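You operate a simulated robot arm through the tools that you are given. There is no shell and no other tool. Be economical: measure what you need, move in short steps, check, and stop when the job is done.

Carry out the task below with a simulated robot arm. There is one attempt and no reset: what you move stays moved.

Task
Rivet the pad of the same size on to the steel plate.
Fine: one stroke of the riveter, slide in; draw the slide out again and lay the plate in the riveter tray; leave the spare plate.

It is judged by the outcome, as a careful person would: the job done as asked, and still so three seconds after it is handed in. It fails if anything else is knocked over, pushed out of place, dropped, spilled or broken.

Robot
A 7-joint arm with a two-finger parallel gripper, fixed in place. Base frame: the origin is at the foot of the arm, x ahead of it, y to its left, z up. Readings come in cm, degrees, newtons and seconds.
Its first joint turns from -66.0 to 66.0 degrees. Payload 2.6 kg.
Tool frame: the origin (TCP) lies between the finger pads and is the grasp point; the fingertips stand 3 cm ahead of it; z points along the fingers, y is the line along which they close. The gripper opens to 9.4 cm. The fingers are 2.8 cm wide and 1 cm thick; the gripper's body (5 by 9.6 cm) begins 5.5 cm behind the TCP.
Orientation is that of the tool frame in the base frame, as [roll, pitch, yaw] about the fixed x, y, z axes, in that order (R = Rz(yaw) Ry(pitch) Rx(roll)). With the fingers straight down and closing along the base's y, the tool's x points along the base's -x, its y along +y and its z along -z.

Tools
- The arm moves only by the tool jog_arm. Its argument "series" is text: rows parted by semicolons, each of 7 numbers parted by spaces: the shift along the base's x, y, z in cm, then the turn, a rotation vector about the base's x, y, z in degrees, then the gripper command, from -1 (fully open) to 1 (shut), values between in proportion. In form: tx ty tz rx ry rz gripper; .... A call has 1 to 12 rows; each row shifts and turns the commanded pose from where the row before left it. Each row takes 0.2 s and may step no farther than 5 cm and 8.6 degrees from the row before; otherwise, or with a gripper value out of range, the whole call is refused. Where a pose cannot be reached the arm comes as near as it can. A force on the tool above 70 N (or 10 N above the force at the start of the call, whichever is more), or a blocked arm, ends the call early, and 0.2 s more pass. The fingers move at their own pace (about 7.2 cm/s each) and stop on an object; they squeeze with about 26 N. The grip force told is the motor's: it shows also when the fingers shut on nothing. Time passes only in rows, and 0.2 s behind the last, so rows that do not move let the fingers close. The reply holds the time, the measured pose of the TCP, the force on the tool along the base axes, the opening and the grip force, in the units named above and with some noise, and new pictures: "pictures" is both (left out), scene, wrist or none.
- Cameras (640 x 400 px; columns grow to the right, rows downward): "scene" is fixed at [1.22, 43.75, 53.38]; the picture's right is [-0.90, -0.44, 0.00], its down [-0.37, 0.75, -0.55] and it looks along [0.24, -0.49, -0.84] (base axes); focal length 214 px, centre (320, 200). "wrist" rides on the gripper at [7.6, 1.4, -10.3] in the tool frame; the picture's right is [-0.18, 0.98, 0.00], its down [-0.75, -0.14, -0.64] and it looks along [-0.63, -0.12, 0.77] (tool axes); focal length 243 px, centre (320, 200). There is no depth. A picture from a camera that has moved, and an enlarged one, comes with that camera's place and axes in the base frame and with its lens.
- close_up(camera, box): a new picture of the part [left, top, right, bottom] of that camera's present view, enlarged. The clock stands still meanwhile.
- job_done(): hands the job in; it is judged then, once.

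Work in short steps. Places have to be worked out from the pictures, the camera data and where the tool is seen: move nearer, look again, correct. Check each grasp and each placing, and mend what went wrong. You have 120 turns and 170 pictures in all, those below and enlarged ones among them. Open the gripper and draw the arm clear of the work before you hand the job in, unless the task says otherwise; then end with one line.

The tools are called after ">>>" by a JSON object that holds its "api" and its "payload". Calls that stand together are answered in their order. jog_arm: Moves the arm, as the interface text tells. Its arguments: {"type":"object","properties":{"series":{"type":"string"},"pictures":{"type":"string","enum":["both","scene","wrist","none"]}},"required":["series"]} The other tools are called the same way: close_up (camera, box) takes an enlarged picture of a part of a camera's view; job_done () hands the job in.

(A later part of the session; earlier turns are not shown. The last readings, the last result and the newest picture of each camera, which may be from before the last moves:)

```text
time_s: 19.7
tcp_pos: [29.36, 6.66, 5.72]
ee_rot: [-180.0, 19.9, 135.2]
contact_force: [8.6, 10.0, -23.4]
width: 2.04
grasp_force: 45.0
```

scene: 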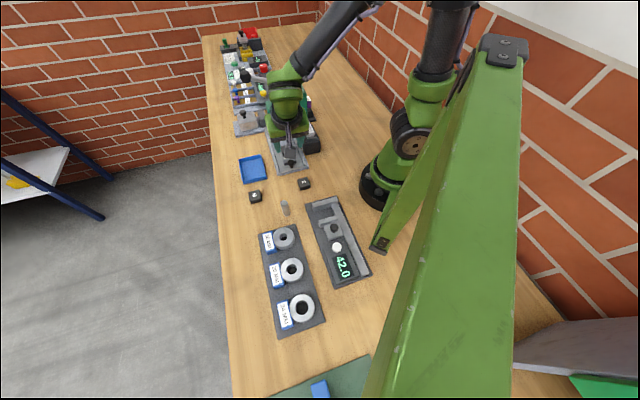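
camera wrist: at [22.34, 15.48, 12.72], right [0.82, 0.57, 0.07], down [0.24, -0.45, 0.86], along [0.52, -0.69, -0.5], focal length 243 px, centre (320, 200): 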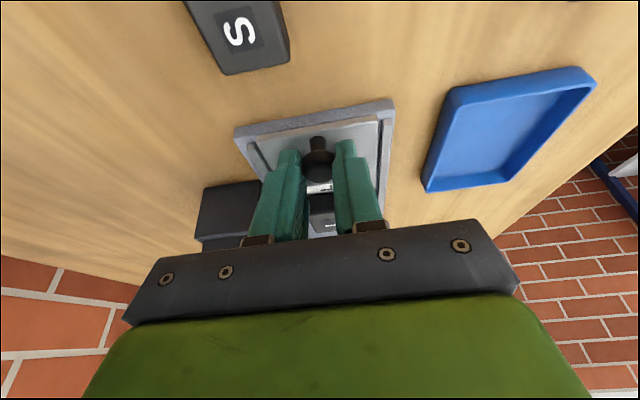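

I'm holding the knob. I start pushing the slide in along (0.70, -0.71), watching the side force.

>>> {"api": "jog_arm", "payload": {"series": "0.05 0.05 -0.08 0 0 0 1; 0.7 -0.71 0 0 0 0 1; 0.7 -0.71 0 0 0 0 1; 0 0 0 0 0 0 1", "pictures": "scene"}}

>>> {"api": "close_up", "payload": {"camera": "scene", "box": [256, 130, 320, 170]}}

```text
time_s: 20.7
tcp_pos: [30.82, 5.16, 5.73]
ee_rot: [-179.9, 20.1, 134.9]
contact_force: [2.3, 2.1, -33.1]
width: 2.04
grasp_force: 44.7
```

scene: 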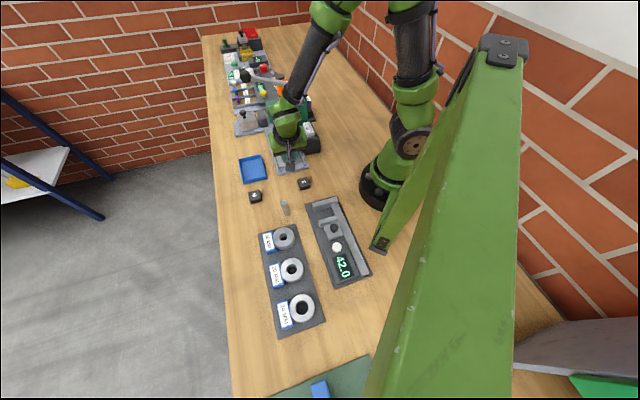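

```text
10.00 times, centred on (288, 150) of scene
camera zoom: at [1.23, 43.75, 53.38], right [-0.9, -0.44, 0.0], down [-0.37, 0.75, -0.55], along [0.24, -0.49, -0.84], focal length 2145 px, centre (640, 700)
```

zoom: 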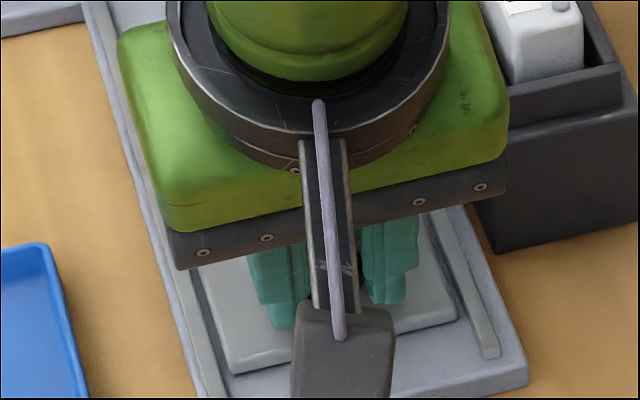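

The slide is moving along cleanly. I ease z and push further in.

>>> {"api": "jog_arm", "payload": {"series": "0 0 -0.08 0 0 0 1; 0.9 -0.91 0 0 0 0 1; 0.9 -0.91 0 0 0 0 1; 0.9 -0.91 0 0 0 0 1; 0 0 0 0 0 0 1", "pictures": "scene"}}

>>> {"api": "close_up", "payload": {"camera": "scene", "box": [250, 90, 330, 140]}}

```text
time_s: 21.9
tcp_pos: [33.59, 2.36, 5.8]
ee_rot: [-179.9, 20.1, 134.8]
contact_force: [-8.0, -7.0, 1.0]
width: 2.07
grasp_force: 44.5
```

scene: 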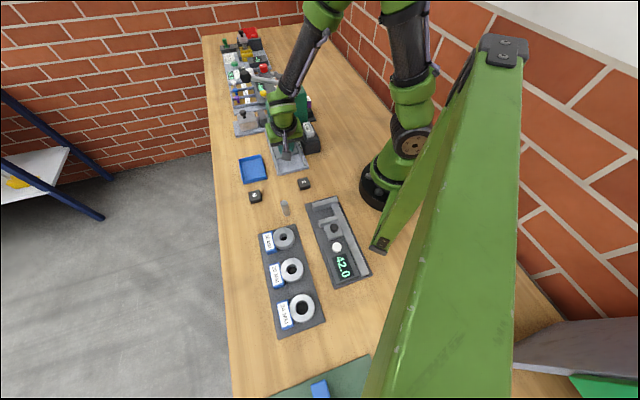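

```text
8.00 times, centred on (290, 115) of scene
camera zoom: at [1.22, 43.75, 53.38], right [-0.9, -0.44, 0.0], down [-0.37, 0.75, -0.55], along [0.24, -0.49, -0.84], focal length 1716 px, centre (560, 880)
```

zoom: 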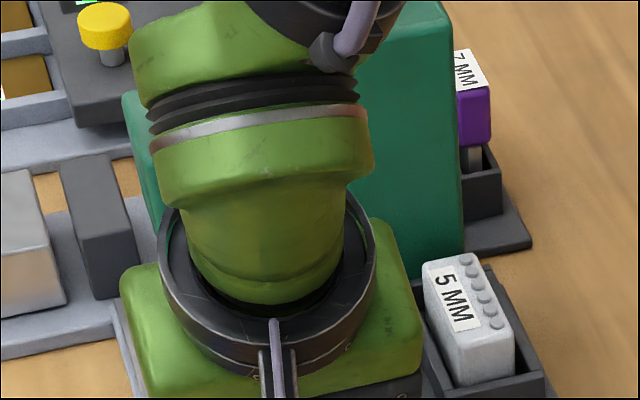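

Going well. I push another 2.7 cm, slightly corrected in direction.

>>> {"api": "jog_arm", "payload": {"series": "-0.05 -0.05 0 0 0 0 1; 0.62 -0.65 0 0 0 0 1; 0.62 -0.65 0 0 0 0 1; 0.62 -0.65 0 0 0 0 1; 0 0 0 0 0 0 1", "pictures": "both"}}

```text
time_s: 23.1
tcp_pos: [35.55, 0.54, 5.77]
ee_rot: [-180.0, 20.1, 134.9]
contact_force: [-7.7, -7.1, 3.3]
width: 2.05
grasp_force: 45.0
camera wrist: at [28.86, 9.06, 12.67], right [0.82, 0.57, 0.06], down [0.24, -0.44, 0.86], along [0.52, -0.69, -0.5], focal length 243 px, centre (320, 200)
```

scene: 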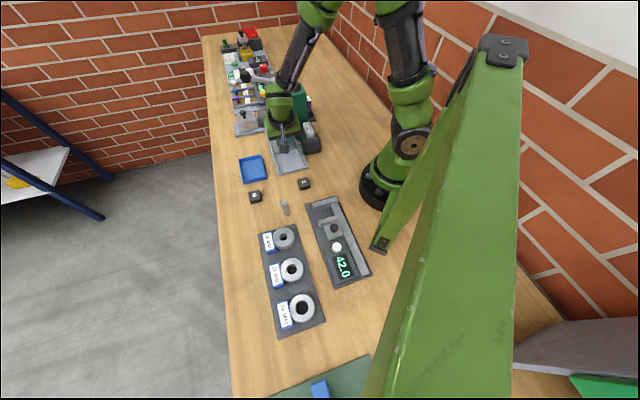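
wrist: 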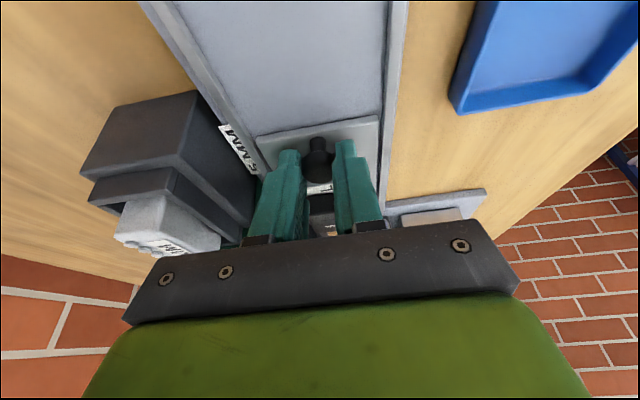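

Still free. I keep advancing in small steps, watching for the end stop.

>>> {"api": "jog_arm", "payload": {"series": "-0.05 -0.05 0 0 0 0 1; 0.5 -0.53 0 0 0 0 1; 0.5 -0.53 0 0 0 0 1; 0 0 0 0 0 0 1", "pictures": "wrist"}}

>>> {"api": "close_up", "payload": {"camera": "wrist", "box": [240, 100, 400, 240]}}

>>> {"api": "close_up", "payload": {"camera": "scene", "box": [240, 90, 320, 140]}}

```text
time_s: 24.1
tcp_pos: [36.59, -0.51, 5.8]
ee_rot: [179.9, 20.1, 135.1]
contact_force: [3.6, 3.3, -14.2]
width: 2.05
grasp_force: 45.1
camera wrist: at [29.78, 8.06, 12.68], right [0.82, 0.57, 0.06], down [0.25, -0.44, 0.86], along [0.52, -0.69, -0.5], focal length 243 px, centre (320, 200)
```

wrist: 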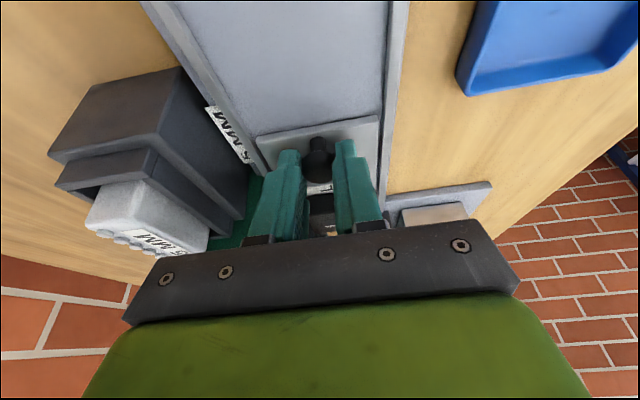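

```text
2.86 times, centred on (320, 170) of wrist
camera zoom: at [29.78, 8.06, 12.68], right [0.82, 0.57, 0.06], down [0.25, -0.44, 0.86], along [0.52, -0.69, -0.5], focal length 693 px, centre (320, 286)
```

zoom: 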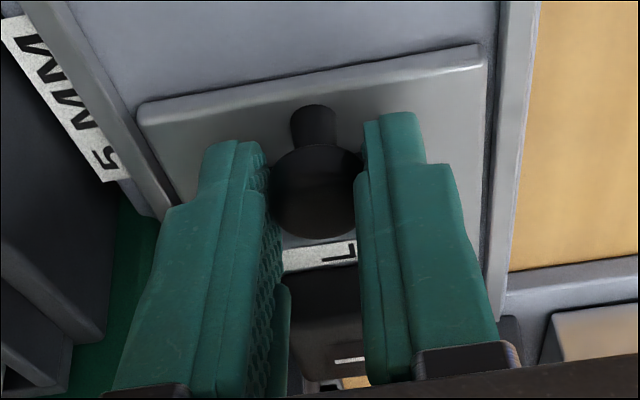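

```text
8.00 times, centred on (280, 115) of scene
camera zoom: at [1.22, 43.75, 53.38], right [-0.9, -0.44, 0.0], down [-0.37, 0.75, -0.55], along [0.24, -0.49, -0.84], focal length 1716 px, centre (640, 880)
```

zoom: 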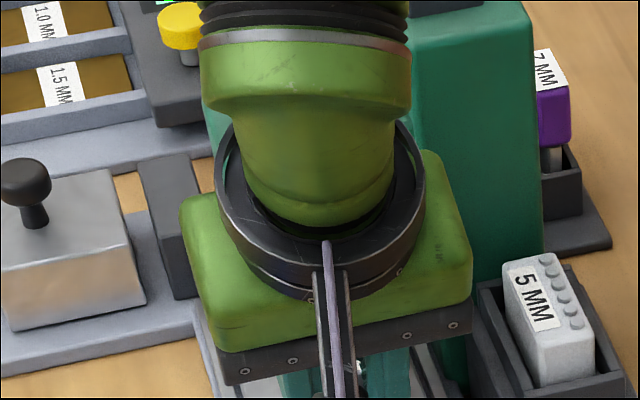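

About 10.6 cm in so far. I carry on gently toward the end stop.

>>> {"api": "jog_arm", "payload": {"series": "0 0 -0.04 0 0 0 1; 0.35 -0.36 0 0 0 0 1; 0.35 -0.36 0 0 0 0 1; 0 0 0 0 0 0 1", "pictures": "none"}}

```text
time_s: 25.1
tcp_pos: [37.17, -1.14, 5.76]
ee_rot: [179.9, 20.1, 135.1]
contact_force: [5.7, 10.5, -8.5]
width: 2.04
grasp_force: 44.9
```

>>> {"api": "jog_arm", "payload": {"series": "0.05 0.05 -0.02 0 0 0 1; 0.28 -0.28 0 0 0 0 1; 0.28 -0.28 0 0 0 0 1; 0 0 0 0 0 0 1", "pictures": "wrist"}}

```text
time_s: 26.1
tcp_pos: [37.67, -1.54, 5.64]
ee_rot: [-179.8, 19.9, 135.1]
contact_force: [-24.3, 25.0, 3.2]
width: 2.06
grasp_force: 45.6
camera wrist: at [30.91, 6.99, 12.54], right [0.82, 0.57, 0.06], down [0.25, -0.45, 0.86], along [0.52, -0.69, -0.51], focal length 243 px, centre (320, 200)
```

wrist: 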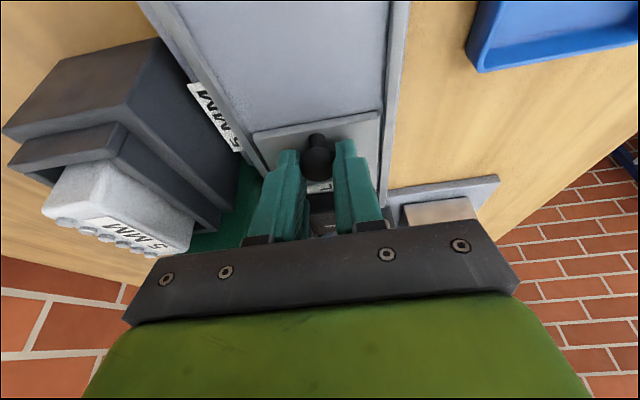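

There is 35 N against me along the slide, so it looks like the end stop after about 12 cm. I ease off, open, rise back and look.

>>> {"api": "jog_arm", "payload": {"series": "-0.1 0.1 0 0 0 0 1; 0 0 0 0 0 0 0.3; 0 0 0 0 0 0 0.23; -0.8 0.8 2.5 0 0 0 0.23; -2.5 2.5 2.5 0 0 0 0.23; -3 3 2.5 0 0 0 0.23; -3 3 0 0 0 0 0.23; 0 0 0 0 0 0 0.23", "pictures": "both"}}

>>> {"api": "close_up", "payload": {"camera": "scene", "box": [230, 90, 326, 150]}}

>>> {"api": "close_up", "payload": {"camera": "wrist", "box": [200, 80, 440, 230]}}

```text
time_s: 27.9
tcp_pos: [28.18, 7.85, 13.27]
ee_rot: [-180.0, 20.1, 134.9]
contact_force: [0.4, -0.5, -0.4]
width: 3.63
grasp_force: 0.0
camera wrist: at [21.56, 16.32, 20.18], right [0.82, 0.57, 0.06], down [0.24, -0.44, 0.86], along [0.52, -0.69, -0.5], focal length 243 px, centre (320, 200)
```

scene: 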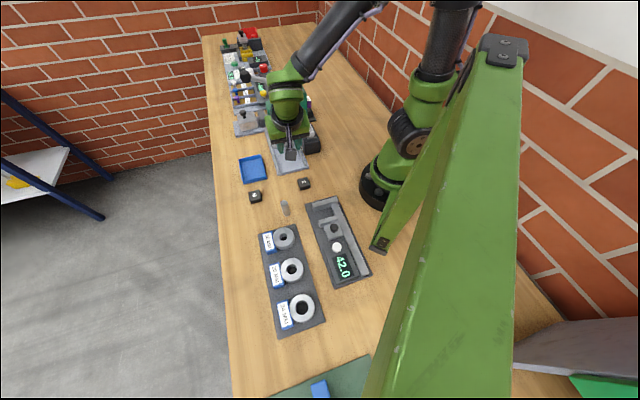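
wrist: 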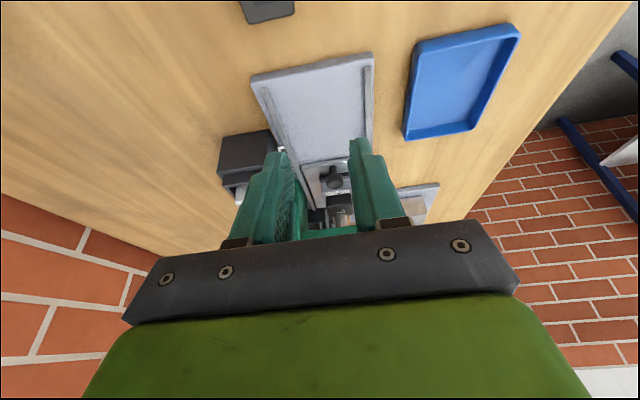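

```text
6.67 times, centred on (278, 120) of scene
camera zoom: at [1.21, 43.75, 53.38], right [-0.9, -0.44, 0.0], down [-0.37, 0.75, -0.55], along [0.24, -0.49, -0.84], focal length 1430 px, centre (600, 733)
```

zoom: 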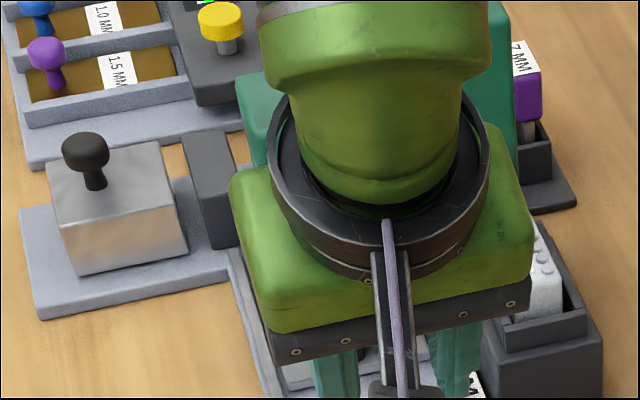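

```text
2.67 times, centred on (320, 155) of wrist
camera zoom: at [21.56, 16.32, 20.18], right [0.82, 0.57, 0.06], down [0.24, -0.44, 0.86], along [0.52, -0.69, -0.5], focal length 647 px, centre (320, 320)
```

zoom: 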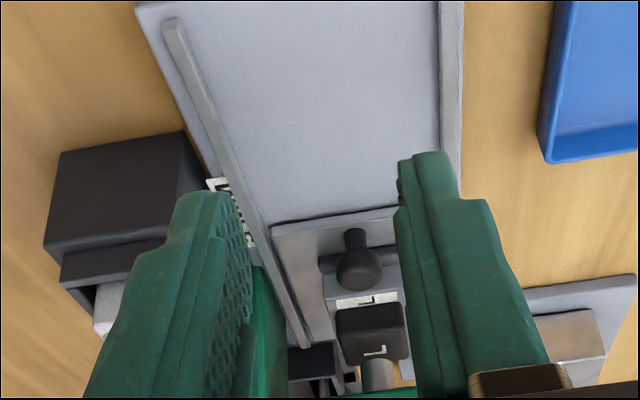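

To confirm the slide is fully home under the punch, I lower the hand over the empty channel for a flatter view.

>>> {"api": "jog_arm", "payload": {"series": "0 0 -3 -3.54 -3.54 0 1; 0 0 -3 -3.54 -3.54 0 1; 0 0 0 -3.54 -3.54 0 1; 0 0 0 -3.54 -3.54 0 1; 0 0 0 0 0 0 1", "pictures": "wrist"}}

>>> {"api": "close_up", "payload": {"camera": "wrist", "box": [240, 120, 400, 220]}}

```text
time_s: 29.1
tcp_pos: [28.36, 7.61, 7.23]
ee_rot: [180.0, 40.2, 134.9]
contact_force: [-0.6, -0.9, -1.0]
width: 0.01
grasp_force: 26.5
camera wrist: at [20.33, 17.35, 10.06], right [0.79, 0.59, 0.12], down [0.01, -0.21, 0.98], along [0.61, -0.77, -0.18], focal length 243 px, centre (320, 200)
```

wrist: 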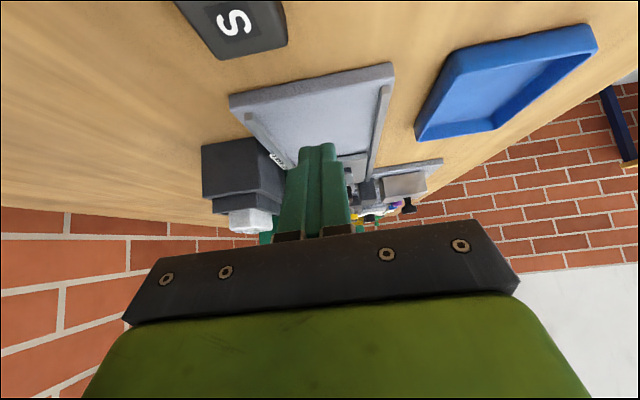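

```text
4.00 times, centred on (320, 170) of wrist
camera zoom: at [20.33, 17.35, 10.06], right [0.79, 0.59, 0.12], down [0.01, -0.21, 0.98], along [0.61, -0.77, -0.18], focal length 970 px, centre (320, 320)
```

zoom: 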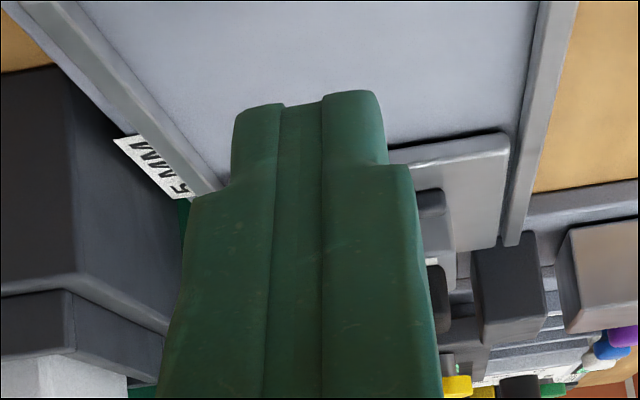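

Closed fingers block the view, so I open them wide to look between.

>>> {"api": "jog_arm", "payload": {"series": "0 0 0.5 0 0 0 -1; 0 0 0 0 0 0 -1; 0 0 0 0 0 0 -1; 0 0 0 0 0 0 -1", "pictures": "none"}}

>>> {"api": "close_up", "payload": {"camera": "wrist", "box": [240, 140, 400, 240]}}

```text
time_s: 30.1
tcp_pos: [28.39, 7.57, 7.66]
ee_rot: [-180.0, 40.1, 134.9]
contact_force: [0.3, 0.1, -0.4]
width: 9.37
grasp_force: 0.0
```

```text
4.00 times, centred on (320, 190) of wrist
camera zoom: at [20.33, 17.31, 10.57], right [0.8, 0.59, 0.12], down [0.01, -0.21, 0.98], along [0.61, -0.77, -0.18], focal length 970 px, centre (320, 240)
```

zoom: 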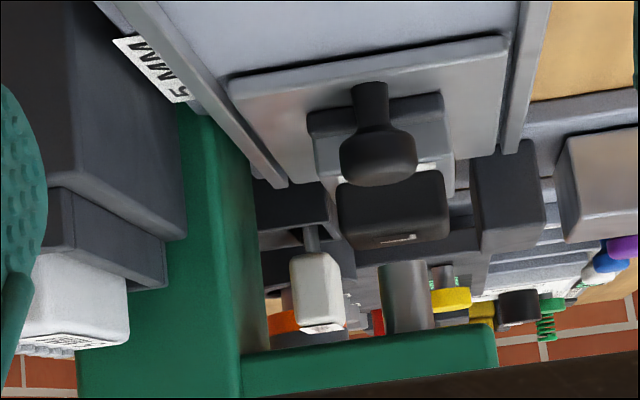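

The slide is home: the pad sits in line with the punch, and the knob slipped slightly in my grip at the end stop. Next is the lever. I straighten the hand, close it and rise toward the lever knob to look.

>>> {"api": "jog_arm", "payload": {"series": "0 0 3 3.54 3.54 0 1; 0 0 3 3.54 3.54 0 1; 0 0 3 3.54 3.54 0 1; 0 0 3 3.54 3.54 0 1; 0 0 3 3.54 3.54 0 1; 1 0 4 3.54 3.54 0 1; 2 0 3.5 3.54 3.54 0 1; 3 -1 2 3.54 3.54 0 1; 3.5 -1.4 0 0 0 0 1; 3.2 -1.2 0 0 0 0 1; 0 0 0 0 0 0 1", "pictures": "both"}}

>>> {"api": "close_up", "payload": {"camera": "wrist", "box": [200, 100, 440, 250]}}

>>> {"api": "close_up", "payload": {"camera": "scene", "box": [225, 60, 321, 120]}}

```text
time_s: 32.5
tcp_pos: [41.12, 3.88, 32.23]
ee_rot: [180.0, 0.1, 134.8]
contact_force: [-0.3, -0.4, 0.5]
width: 0.0
grasp_force: 26.3
camera wrist: at [36.57, 10.28, 42.36], right [0.83, 0.56, 0.0], down [0.43, -0.63, 0.64], along [0.36, -0.53, -0.77], focal length 243 px, centre (320, 200)
```

scene: 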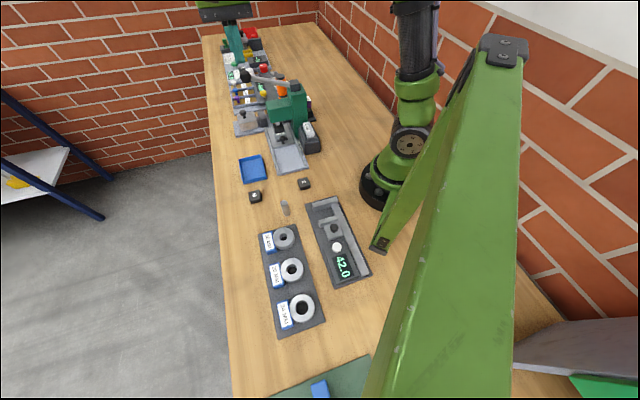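
wrist: 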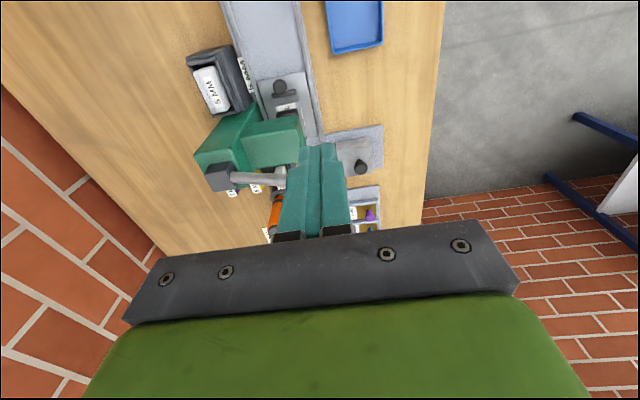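

```text
2.67 times, centred on (320, 175) of wrist
camera zoom: at [36.57, 10.28, 42.36], right [0.83, 0.56, 0.0], down [0.43, -0.63, 0.64], along [0.36, -0.53, -0.77], focal length 647 px, centre (320, 267)
```

zoom: 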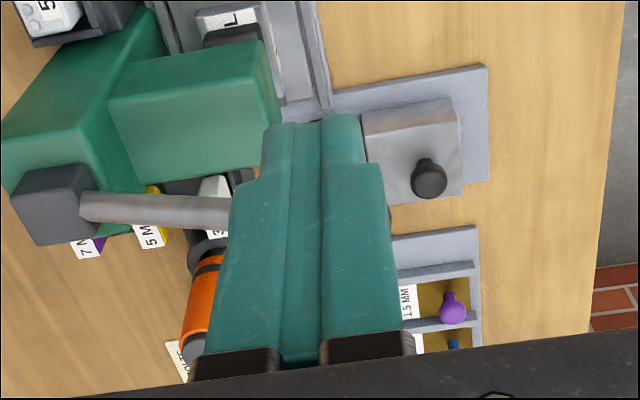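

```text
6.67 times, centred on (273, 90) of scene
camera zoom: at [1.22, 43.75, 53.38], right [-0.9, -0.44, 0.0], down [-0.37, 0.75, -0.55], along [0.24, -0.49, -0.84], focal length 1430 px, centre (633, 933)
```

zoom: 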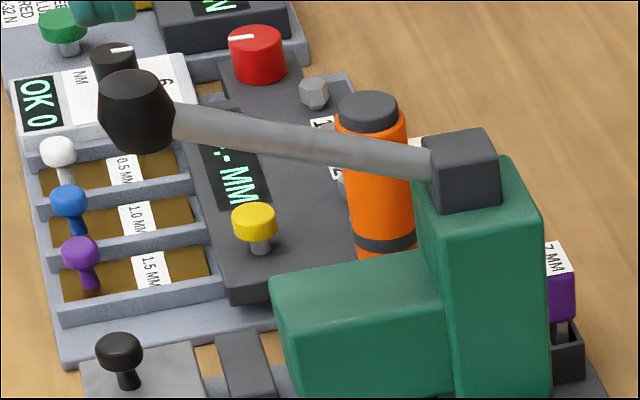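

The closed fingers hide the lever knob. I open them to see it.

>>> {"api": "jog_arm", "payload": {"series": "0 0 0 0 0 0 -1; 0 0 0 0 0 0 -1; 0 0 0 0 0 0 -1; 0 0 0 0 0 0 -1", "pictures": "none"}}

>>> {"api": "close_up", "payload": {"camera": "wrist", "box": [200, 100, 440, 250]}}

```text
time_s: 33.5
tcp_pos: [41.03, 3.82, 32.26]
ee_rot: [179.9, 0.1, 135.1]
contact_force: [0.0, 0.5, -0.6]
width: 9.4
grasp_force: 0.0
```

```text
2.67 times, centred on (320, 175) of wrist
camera zoom: at [36.53, 10.3, 42.36], right [0.83, 0.56, 0.0], down [0.43, -0.63, 0.64], along [0.36, -0.53, -0.77], focal length 647 px, centre (320, 267)
```

zoom: 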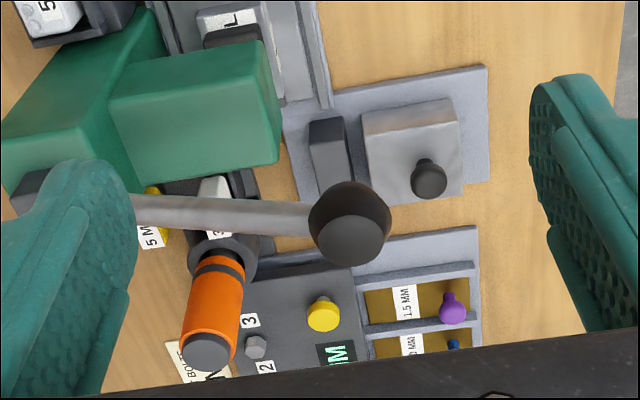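

The lever knob fixes well at (45.1, -0.4, 23.4). I close the fingers, go above it and press down gradually.

>>> {"api": "jog_arm", "payload": {"series": "0 0 0 0 0 0 1; 2.1 -2.1 0 0 0 0 1; 2.1 -2.0 0 0 0 0 1; 0 0 -2 0 0 0 1; 0 0 -1.2 0 0 0 1; 0 0 0 0 0 0 1", "pictures": "both"}}

>>> {"api": "close_up", "payload": {"camera": "scene", "box": [220, 40, 316, 100]}}

```text
time_s: 34.9
tcp_pos: [45.11, -0.16, 29.02]
ee_rot: [-180.0, 0.1, 134.9]
contact_force: [0.6, 0.5, -0.3]
width: 0.01
grasp_force: 25.6
camera wrist: at [40.68, 6.28, 39.11], right [0.83, 0.56, 0.0], down [0.43, -0.63, 0.64], along [0.36, -0.53, -0.77], focal length 243 px, centre (320, 200)
```

scene: 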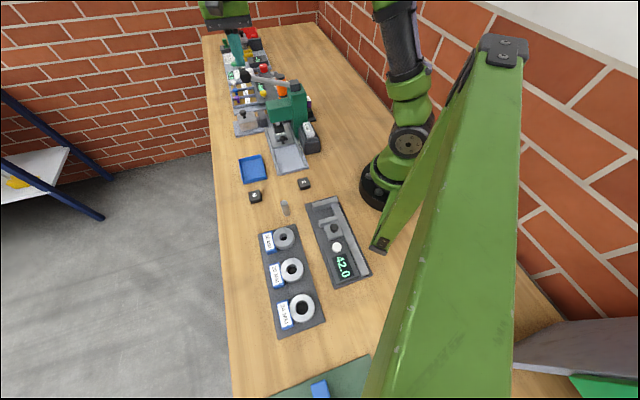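
wrist: 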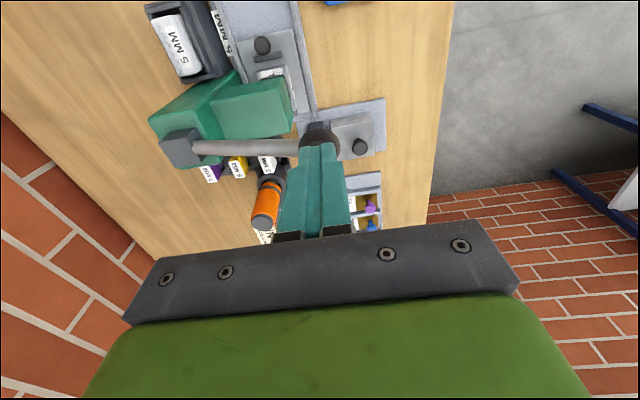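

```text
6.67 times, centred on (268, 70) of scene
camera zoom: at [1.22, 43.75, 53.38], right [-0.9, -0.44, 0.0], down [-0.37, 0.75, -0.55], along [0.24, -0.49, -0.84], focal length 1430 px, centre (667, 1067)
```

zoom: 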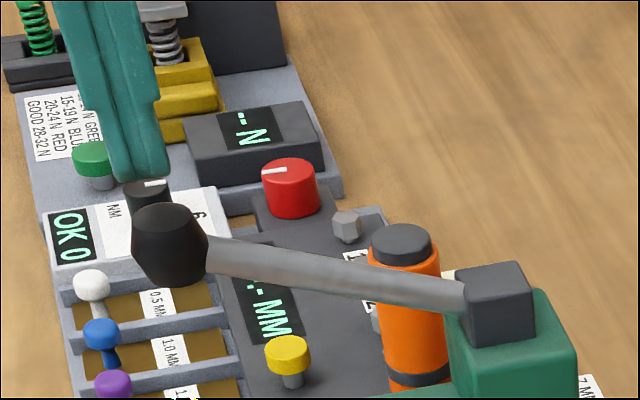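

Aligned above the knob. I press down in 1 cm rows.

>>> {"api": "jog_arm", "payload": {"series": "0 0 -1 0 0 0 1; 0 0 -1 0 0 0 1; 0.1 0.1 -1 0 0 0 1; 0 0 0 0 0 0 1", "pictures": "scene"}}

>>> {"api": "close_up", "payload": {"camera": "scene", "box": [220, 50, 316, 110]}}

```text
time_s: 35.9
tcp_pos: [45.29, -0.02, 26.1]
ee_rot: [-180.0, 0.1, 134.9]
contact_force: [0.4, 0.5, 1.5]
width: 0.0
grasp_force: 26.0
```

scene: 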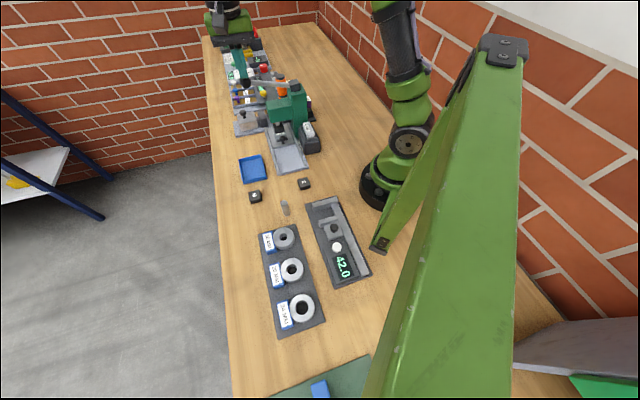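

```text
6.67 times, centred on (268, 80) of scene
camera zoom: at [1.21, 43.75, 53.38], right [-0.9, -0.44, 0.0], down [-0.37, 0.75, -0.55], along [0.24, -0.49, -0.84], focal length 1430 px, centre (667, 1000)
```

zoom: 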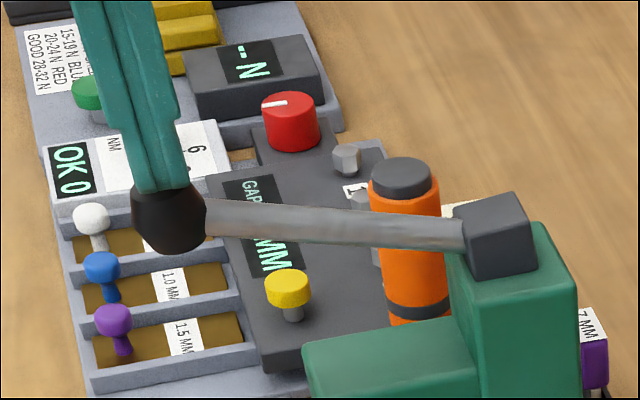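

The lever is moving down with light force. I continue the stroke.

>>> {"api": "jog_arm", "payload": {"series": "0.15 0.15 -1 0 0 0 1; 0.1 0.1 -1 0 0 0 1; 0.05 0.05 -1 0 0 0 1; 0 0 -1 0 0 0 1; 0 0 0 0 0 0 1", "pictures": "none"}}

>>> {"api": "close_up", "payload": {"camera": "scene", "box": [220, 60, 316, 120]}}

```text
time_s: 37.1
tcp_pos: [45.54, 0.45, 21.95]
ee_rot: [-180.0, 0.1, 135.0]
contact_force: [1.7, 2.7, 3.9]
width: 0.02
grasp_force: 26.5
```

```text
6.67 times, centred on (268, 90) of scene
camera zoom: at [1.21, 43.75, 53.38], right [-0.9, -0.44, 0.0], down [-0.37, 0.75, -0.55], along [0.24, -0.49, -0.84], focal length 1430 px, centre (667, 933)
```

zoom: 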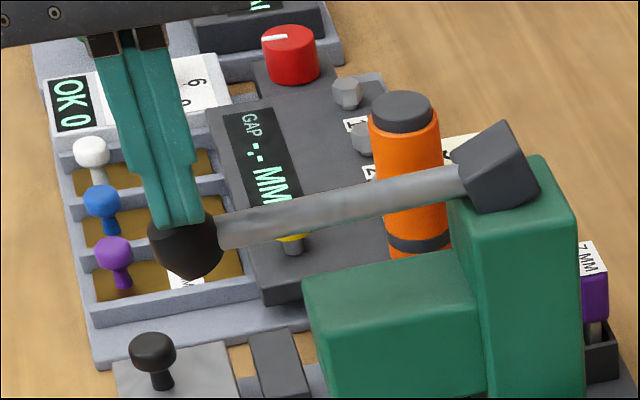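

>>> {"api": "jog_arm", "payload": {"series": "-0.1 -0.1 -1 0 0 0 1; -0.15 -0.15 -1 0 0 0 1; -0.2 -0.2 -1 0 0 0 1; 0 0 0 0 0 0 1", "pictures": "wrist"}}

>>> {"api": "close_up", "payload": {"camera": "scene", "box": [220, 70, 316, 130]}}

```text
time_s: 37.7
tcp_pos: [45.64, 0.21, 21.52]
ee_rot: [179.0, 0.6, 134.8]
contact_force: [-7.8, 0.4, 15.4]
width: 0.0
grasp_force: 25.9
stopped in row 2: the force on the tool passed its limit (the readings are from after the stop); the commanded pose is now the measured one
camera wrist: at [40.78, 6.63, 31.57], right [0.83, 0.56, 0.02], down [0.42, -0.64, 0.65], along [0.38, -0.53, -0.76], focal length 243 px, centre (320, 200)
```

wrist: 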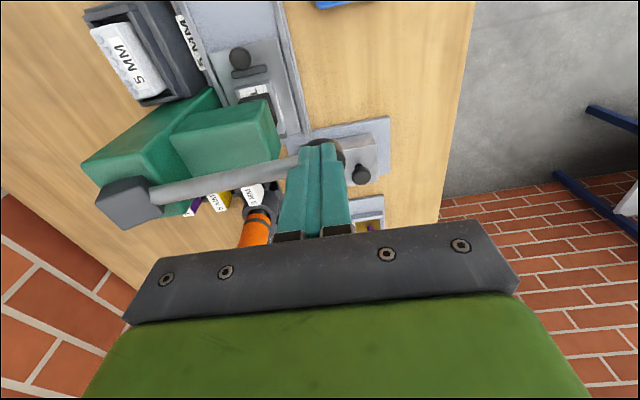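

```text
6.67 times, centred on (268, 100) of scene
camera zoom: at [1.21, 43.75, 53.38], right [-0.9, -0.44, 0.0], down [-0.37, 0.75, -0.55], along [0.24, -0.49, -0.84], focal length 1430 px, centre (667, 867)
```

zoom: 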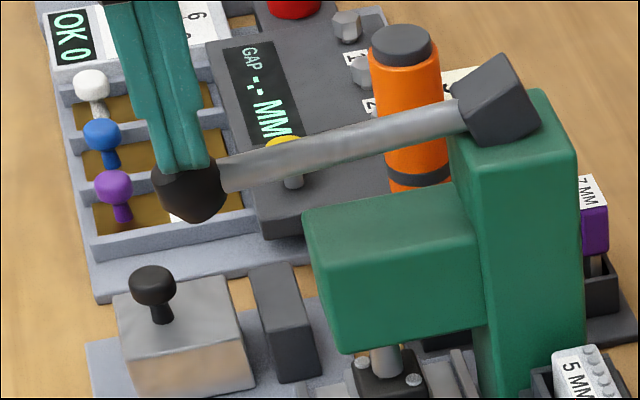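

The force limit was reached, and what look like bright rivet heads now show on the pad. I zoom in.

>>> {"api": "close_up", "payload": {"camera": "scene", "box": [260, 115, 308, 145]}}

```text
13.33 times, centred on (284, 130) of scene
camera zoom: at [1.21, 43.75, 53.38], right [-0.9, -0.44, 0.0], down [-0.37, 0.75, -0.55], along [0.24, -0.49, -0.84], focal length 2860 px, centre (800, 1133)
```

zoom: 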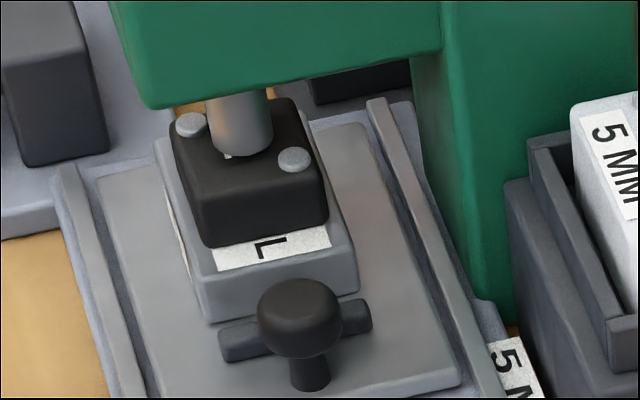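

Two rivets are set in the pad, so the stroke is done. I rise slowly to see whether the lever returns by itself.

>>> {"api": "jog_arm", "payload": {"series": "0 0 2 0 0 0 1; 0 0 3 0 0 0 1; 0 0 4 0 0 0 1; 0 0 0 0 0 0 1", "pictures": "none"}}

>>> {"api": "close_up", "payload": {"camera": "scene", "box": [220, 65, 332, 135]}}

```text
time_s: 38.7
tcp_pos: [45.4, 0.4, 30.58]
ee_rot: [179.0, 0.5, 134.9]
contact_force: [0.1, -0.1, 0.6]
width: 0.01
grasp_force: 25.8
```

```text
5.71 times, centred on (276, 100) of scene
camera zoom: at [1.22, 43.75, 53.38], right [-0.9, -0.44, 0.0], down [-0.37, 0.75, -0.55], along [0.24, -0.49, -0.84], focal length 1226 px, centre (571, 771)
```

zoom: 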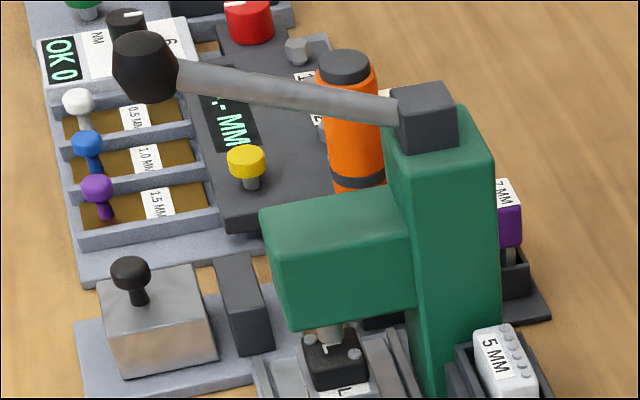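

The lever sprang back up, and the rivets sit in the pad. I return to behind the slide, leaned 20° with the fingers open 3.6 cm, to draw it out.

>>> {"api": "jog_arm", "payload": {"series": "-4 2.5 0 0 0 0 0.23; -4 2.5 0 0 0 0 0.23; -3.5 1.5 -2 -3.54 -3.54 0 0.23; -3 0.95 -3.5 -3.54 -3.54 0 0.23; -2.7 0 -4 -3.54 -3.54 0 0.23; 0 0 -4 -3.54 -3.54 0 0.23; 0 0 -3.8 0 0 0 0.23; 0 0 0 0 0 0 0.23", "pictures": "wrist"}}

>>> {"api": "close_up", "payload": {"camera": "wrist", "box": [240, 120, 400, 220]}}

```text
time_s: 40.5
tcp_pos: [28.2, 7.85, 12.94]
ee_rot: [178.9, 20.5, 134.9]
contact_force: [-0.3, -0.3, 0.4]
width: 3.65
grasp_force: 0.1
camera wrist: at [21.29, 16.37, 19.82], right [0.81, 0.58, 0.08], down [0.23, -0.45, 0.86], along [0.53, -0.68, -0.5], focal length 243 px, centre (320, 200)
```

wrist: 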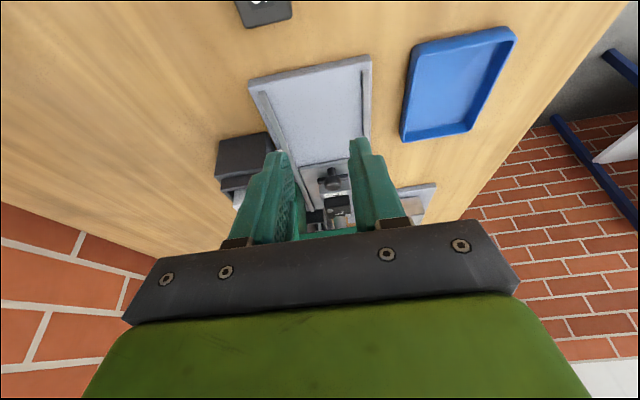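

```text
4.00 times, centred on (320, 170) of wrist
camera zoom: at [21.29, 16.37, 19.82], right [0.81, 0.58, 0.08], down [0.23, -0.45, 0.86], along [0.53, -0.68, -0.5], focal length 970 px, centre (320, 320)
```

zoom: 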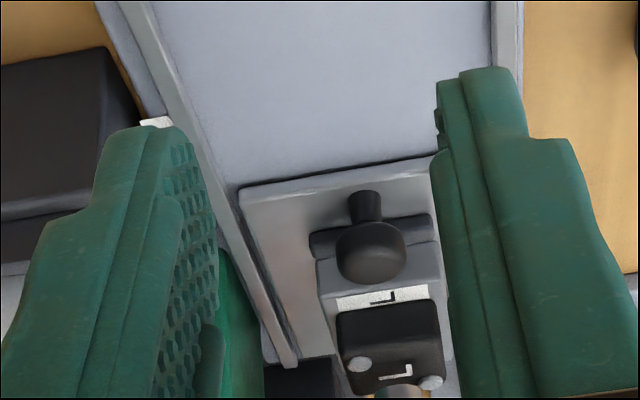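

I come in along the channel to the knob at about (37.2, -1.3).

>>> {"api": "jog_arm", "payload": {"series": "2.8 -2.8 -1.5 0 0 0 0.23; 2.8 -2.8 -2 0 0 0 0.23; 1.6 -1.7 -1.3 0 0 0 0.23; 0.9 -0.9 -1.3 0 0 0 0.23; 0.4 -0.5 -1 0 0 0 0.23; 0 0 0 0 0 0 0.23", "pictures": "wrist"}}

>>> {"api": "close_up", "payload": {"camera": "wrist", "box": [240, 110, 400, 210]}}

```text
time_s: 41.9
tcp_pos: [36.85, -1.08, 5.89]
ee_rot: [178.9, 20.6, 135.0]
contact_force: [-0.7, -0.2, -0.6]
width: 3.64
grasp_force: 0.0
camera wrist: at [29.9, 7.45, 12.71], right [0.81, 0.58, 0.08], down [0.23, -0.45, 0.86], along [0.53, -0.68, -0.5], focal length 243 px, centre (320, 200)
```

wrist: 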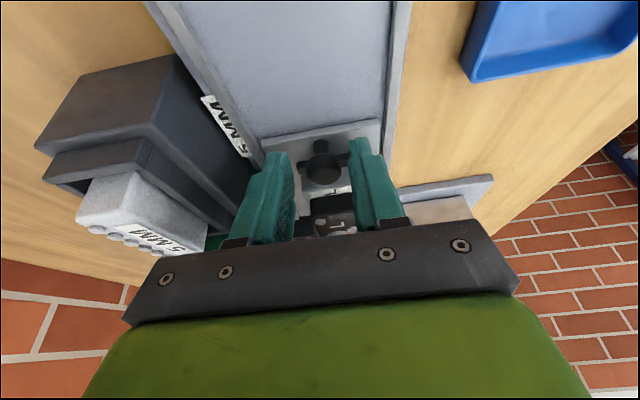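

```text
4.00 times, centred on (320, 160) of wrist
camera zoom: at [29.9, 7.45, 12.71], right [0.81, 0.58, 0.08], down [0.23, -0.45, 0.86], along [0.53, -0.68, -0.5], focal length 970 px, centre (320, 360)
```

zoom: 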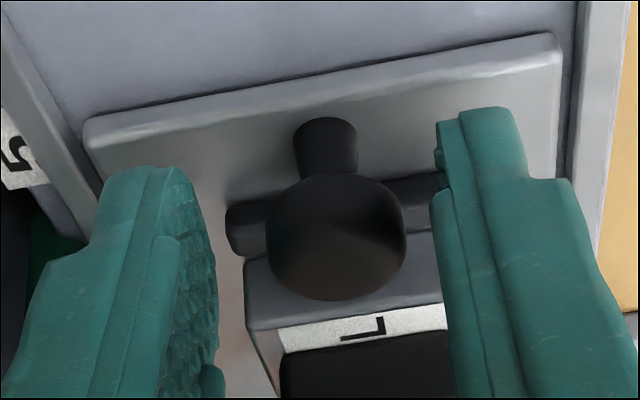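

The knob is slightly ahead of the tips and 0.15 cm to one side. I correct that and close.

>>> {"api": "jog_arm", "payload": {"series": "0.36 -0.16 -0.15 0 0 0 0.23; 0 0 0 0 0 0 0.23; 0 0 0 0 0 0 1; 0 0 0 0 0 0 1; 0 0 0 0 0 0 1", "pictures": "none"}}

```text
time_s: 43.1
tcp_pos: [37.17, -1.12, 5.74]
ee_rot: [179.0, 20.5, 134.9]
contact_force: [1.9, 0.7, -2.8]
width: 2.04
grasp_force: 44.8
```

Gripped cleanly. I draw the slide out along the opposite direction.

>>> {"api": "jog_arm", "payload": {"series": "-0.8 0.81 0 0 0 0 1; -0.9 0.91 0 0 0 0 1; -0.9 0.91 0 0 0 0 1; 0 0 0 0 0 0 1", "pictures": "wrist"}}

```text
time_s: 44.1
tcp_pos: [34.49, 1.53, 5.74]
ee_rot: [179.1, 20.4, 135.1]
contact_force: [11.1, 12.1, -32.5]
width: 2.08
grasp_force: 45.0
camera wrist: at [27.58, 9.99, 12.59], right [0.81, 0.58, 0.08], down [0.24, -0.45, 0.86], along [0.53, -0.68, -0.5], focal length 243 px, centre (320, 200)
```

wrist: 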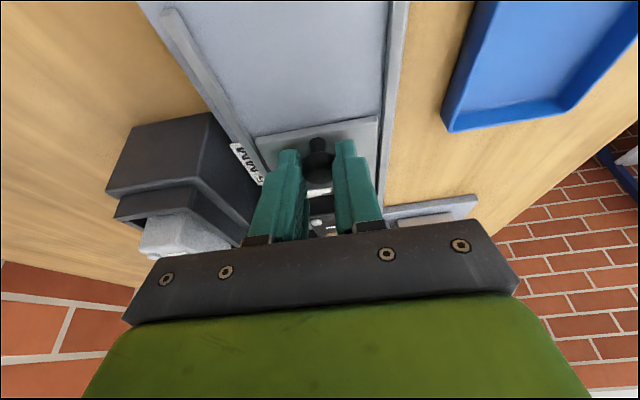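

Working. I trim the strain and keep drawing out.

>>> {"api": "jog_arm", "payload": {"series": "0.06 0.06 -0.08 0 0 0 1; -0.9 0.91 0 0 0 0 1; -0.9 0.91 0 0 0 0 1; -0.9 0.91 0 0 0 0 1; 0 0 0 0 0 0 1", "pictures": "none"}}

```text
time_s: 45.3
tcp_pos: [31.98, 4.08, 5.79]
ee_rot: [179.2, 20.7, 134.4]
contact_force: [-16.3, -16.1, 32.7]
width: 2.04
grasp_force: 45.2
```

>>> {"api": "jog_arm", "payload": {"series": "-0.08 -0.08 0.06 0 0 0 1; -0.8 0.81 0 0 0 0 1; -0.8 0.81 0 0 0 0 1; 0 0 0 0 0 0 1", "pictures": "scene"}}

>>> {"api": "close_up", "payload": {"camera": "scene", "box": [256, 130, 320, 170]}}

```text
time_s: 46.3
tcp_pos: [30.2, 5.79, 5.79]
ee_rot: [179.0, 20.5, 134.8]
contact_force: [-12.6, -14.1, 34.8]
width: 2.02
grasp_force: 45.0
```

scene: 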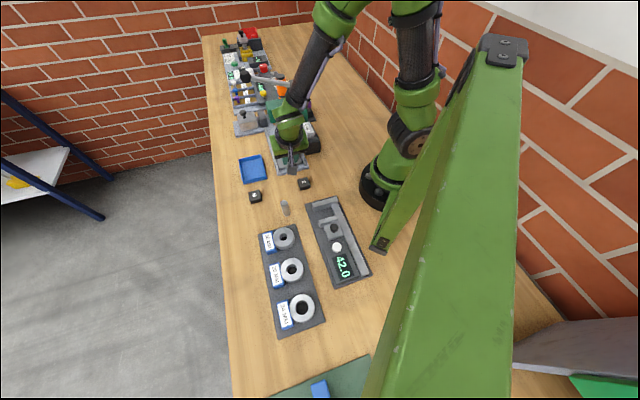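

```text
10.00 times, centred on (288, 150) of scene
camera zoom: at [1.2, 43.75, 53.39], right [-0.9, -0.44, 0.0], down [-0.37, 0.75, -0.55], along [0.24, -0.49, -0.84], focal length 2145 px, centre (640, 700)
```

zoom: 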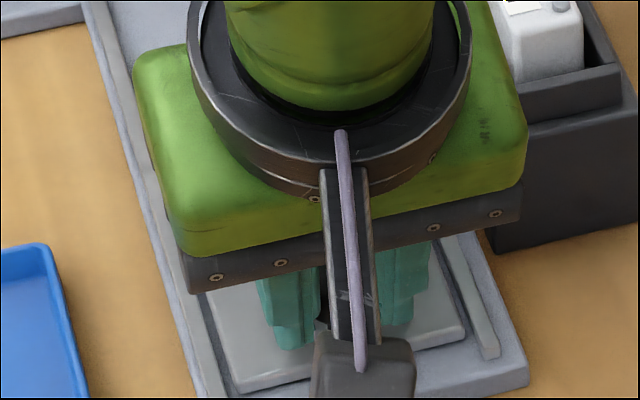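

About 1.5 cm remains, so I go gently to the out position.

>>> {"api": "jog_arm", "payload": {"series": "-0.06 -0.06 0.08 0 0 0 1; -0.5 0.5 0 0 0 0 1; -0.4 0.4 0 0 0 0 1; 0 0 0 0 0 0 1", "pictures": "none"}}

```text
time_s: 47.3
tcp_pos: [29.21, 6.73, 5.81]
ee_rot: [179.0, 20.5, 135.0]
contact_force: [-4.8, -3.2, 10.6]
width: 2.04
grasp_force: 45.4
```

>>> {"api": "jog_arm", "payload": {"series": "0 0 0.04 0 0 0 1; -0.25 0.25 0 0 0 0 1; 0 0 0 0 0 0 1", "pictures": "none"}}

```text
time_s: 48.1
tcp_pos: [29.01, 6.97, 5.82]
ee_rot: [179.0, 20.5, 135.1]
contact_force: [15.1, 4.0, -34.0]
width: 2.06
grasp_force: 44.9
```

The slide is back at its starting place and resistance is beginning. I release, and rise to look at the plate.

>>> {"api": "jog_arm", "payload": {"series": "0 0 0 0 0 0 0.3; 0 0 0 0 0 0 0.1; -0.3 0.3 2.5 0 0 0 -0.1; -0.5 0.5 3 0 0 0 -0.1; 0 0 3 0 0 0 -0.1; 0 0 0 3.54 3.54 0 -0.1; 0 0 0 3.54 3.54 0 -0.1; 0 0 0 3.54 3.54 0 -0.1; 0 0 0 3.54 3.54 0 -0.1; 0 0 0 0 0 0 -0.1", "pictures": "both"}}

>>> {"api": "close_up", "payload": {"camera": "wrist", "box": [240, 130, 400, 230]}}

>>> {"api": "close_up", "payload": {"camera": "scene", "box": [256, 130, 320, 170]}}

```text
time_s: 50.3
tcp_pos: [28.21, 7.75, 14.35]
ee_rot: [179.2, 0.5, 134.9]
contact_force: [0.6, -0.2, -0.5]
width: 5.19
grasp_force: 0.1
camera wrist: at [23.58, 14.05, 24.46], right [0.83, 0.56, 0.02], down [0.42, -0.64, 0.65], along [0.37, -0.53, -0.76], focal length 243 px, centre (320, 200)
```

scene: 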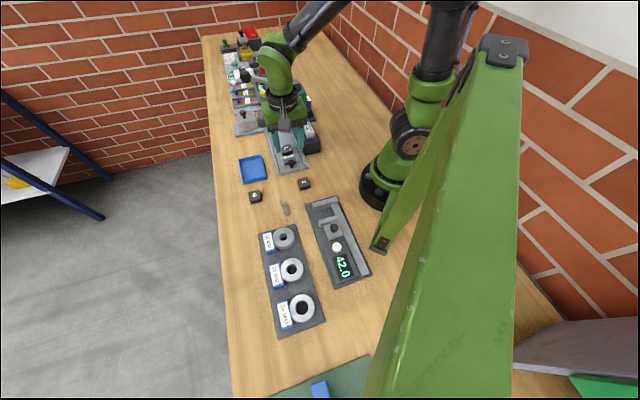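
wrist: 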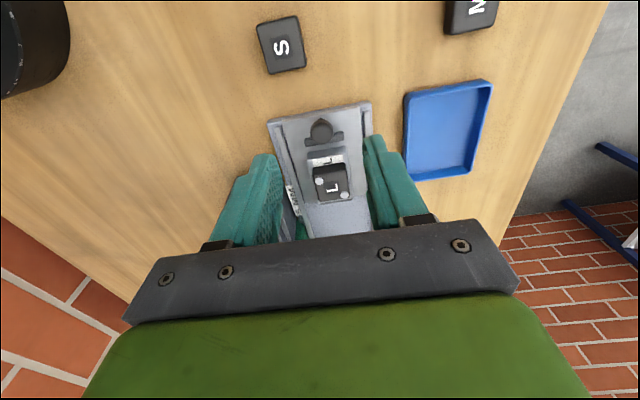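

```text
4.00 times, centred on (320, 180) of wrist
camera zoom: at [23.58, 14.05, 24.46], right [0.83, 0.56, 0.02], down [0.42, -0.64, 0.65], along [0.37, -0.53, -0.76], focal length 970 px, centre (320, 280)
```

zoom: 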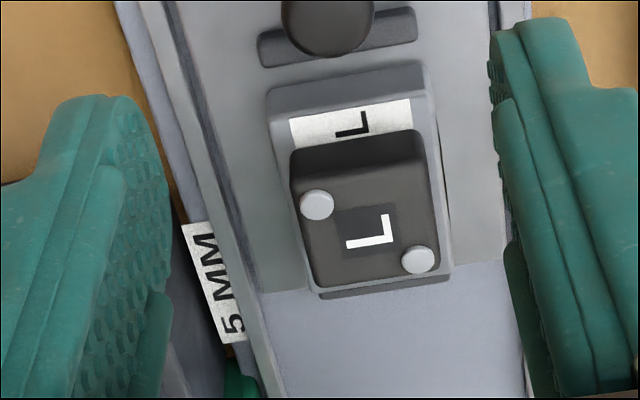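

```text
10.00 times, centred on (288, 150) of scene
camera zoom: at [1.22, 43.75, 53.38], right [-0.9, -0.44, 0.0], down [-0.37, 0.75, -0.55], along [0.24, -0.49, -0.84], focal length 2145 px, centre (640, 700)
```

zoom: 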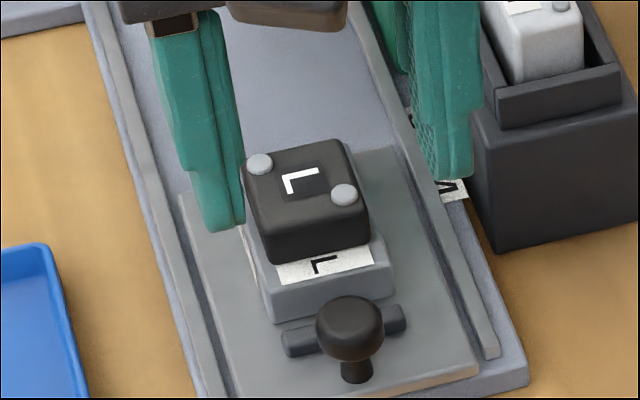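

The slide is out with the pad riveted. I grip plate and pad across the slide, first moving above (33.0, 2.9).

>>> {"api": "jog_arm", "payload": {"series": "2.4 -2.4 -2 0 0 0 -0.17; 2.4 -2.4 -2 0 0 0 -0.17; 0 0 -1.5 0 0 0 -0.17; 0 0 0 0 0 0 -0.17", "pictures": "none"}}

>>> {"api": "close_up", "payload": {"camera": "wrist", "box": [240, 80, 400, 180]}}

>>> {"api": "close_up", "payload": {"camera": "scene", "box": [256, 130, 320, 170]}}

```text
time_s: 51.3
tcp_pos: [33.04, 2.98, 8.78]
ee_rot: [179.1, 0.4, 134.8]
contact_force: [-0.4, 0.4, 0.6]
width: 5.51
grasp_force: 0.1
```

```text
4.00 times, centred on (320, 130) of wrist
camera zoom: at [28.37, 9.33, 18.91], right [0.83, 0.56, 0.02], down [0.42, -0.64, 0.65], along [0.38, -0.53, -0.76], focal length 970 px, centre (320, 480)
```

zoom: 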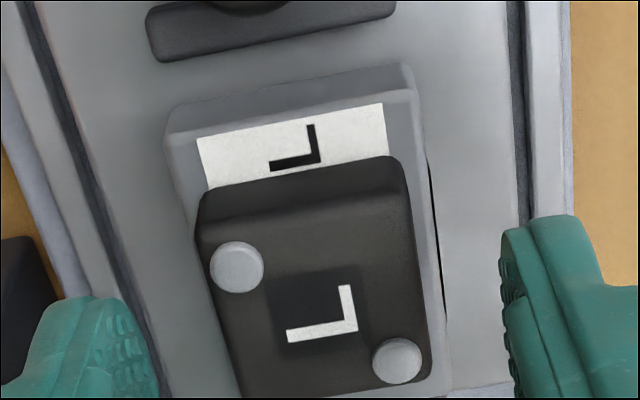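

```text
10.00 times, centred on (288, 150) of scene
camera zoom: at [1.22, 43.75, 53.38], right [-0.9, -0.44, 0.0], down [-0.37, 0.75, -0.55], along [0.24, -0.49, -0.84], focal length 2145 px, centre (640, 700)
```

zoom: 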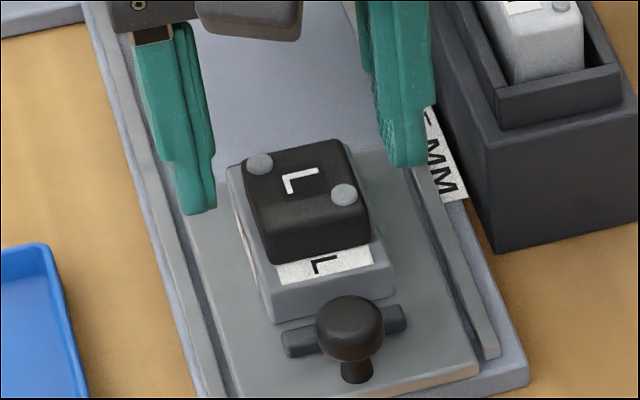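

Centred. I narrow to 4.7 cm and go down to grip the plate just above the slide.

>>> {"api": "jog_arm", "payload": {"series": "0 0 -1.5 0 0 0 0; 0 0 -1 0 0 0 0; 0 0 -0.5 0 0 0 0; 0 0 -0.4 0 0 0 0; 0 0 0 0 0 0 1; 0 0 0 0 0 0 1; 0 0 0 0 0 0 1", "pictures": "none"}}

>>> {"api": "close_up", "payload": {"camera": "scene", "box": [256, 130, 320, 170]}}

```text
time_s: 52.9
tcp_pos: [33.04, 2.87, 5.33]
ee_rot: [178.9, 0.6, 135.0]
contact_force: [-1.8, -1.8, 9.3]
width: 4.16
grasp_force: 26.0
```

```text
10.00 times, centred on (288, 150) of scene
camera zoom: at [1.21, 43.75, 53.38], right [-0.9, -0.44, 0.0], down [-0.37, 0.75, -0.55], along [0.24, -0.49, -0.84], focal length 2145 px, centre (640, 700)
```

zoom: 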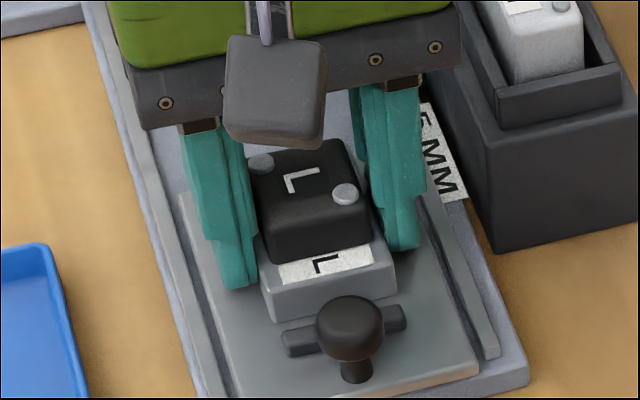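

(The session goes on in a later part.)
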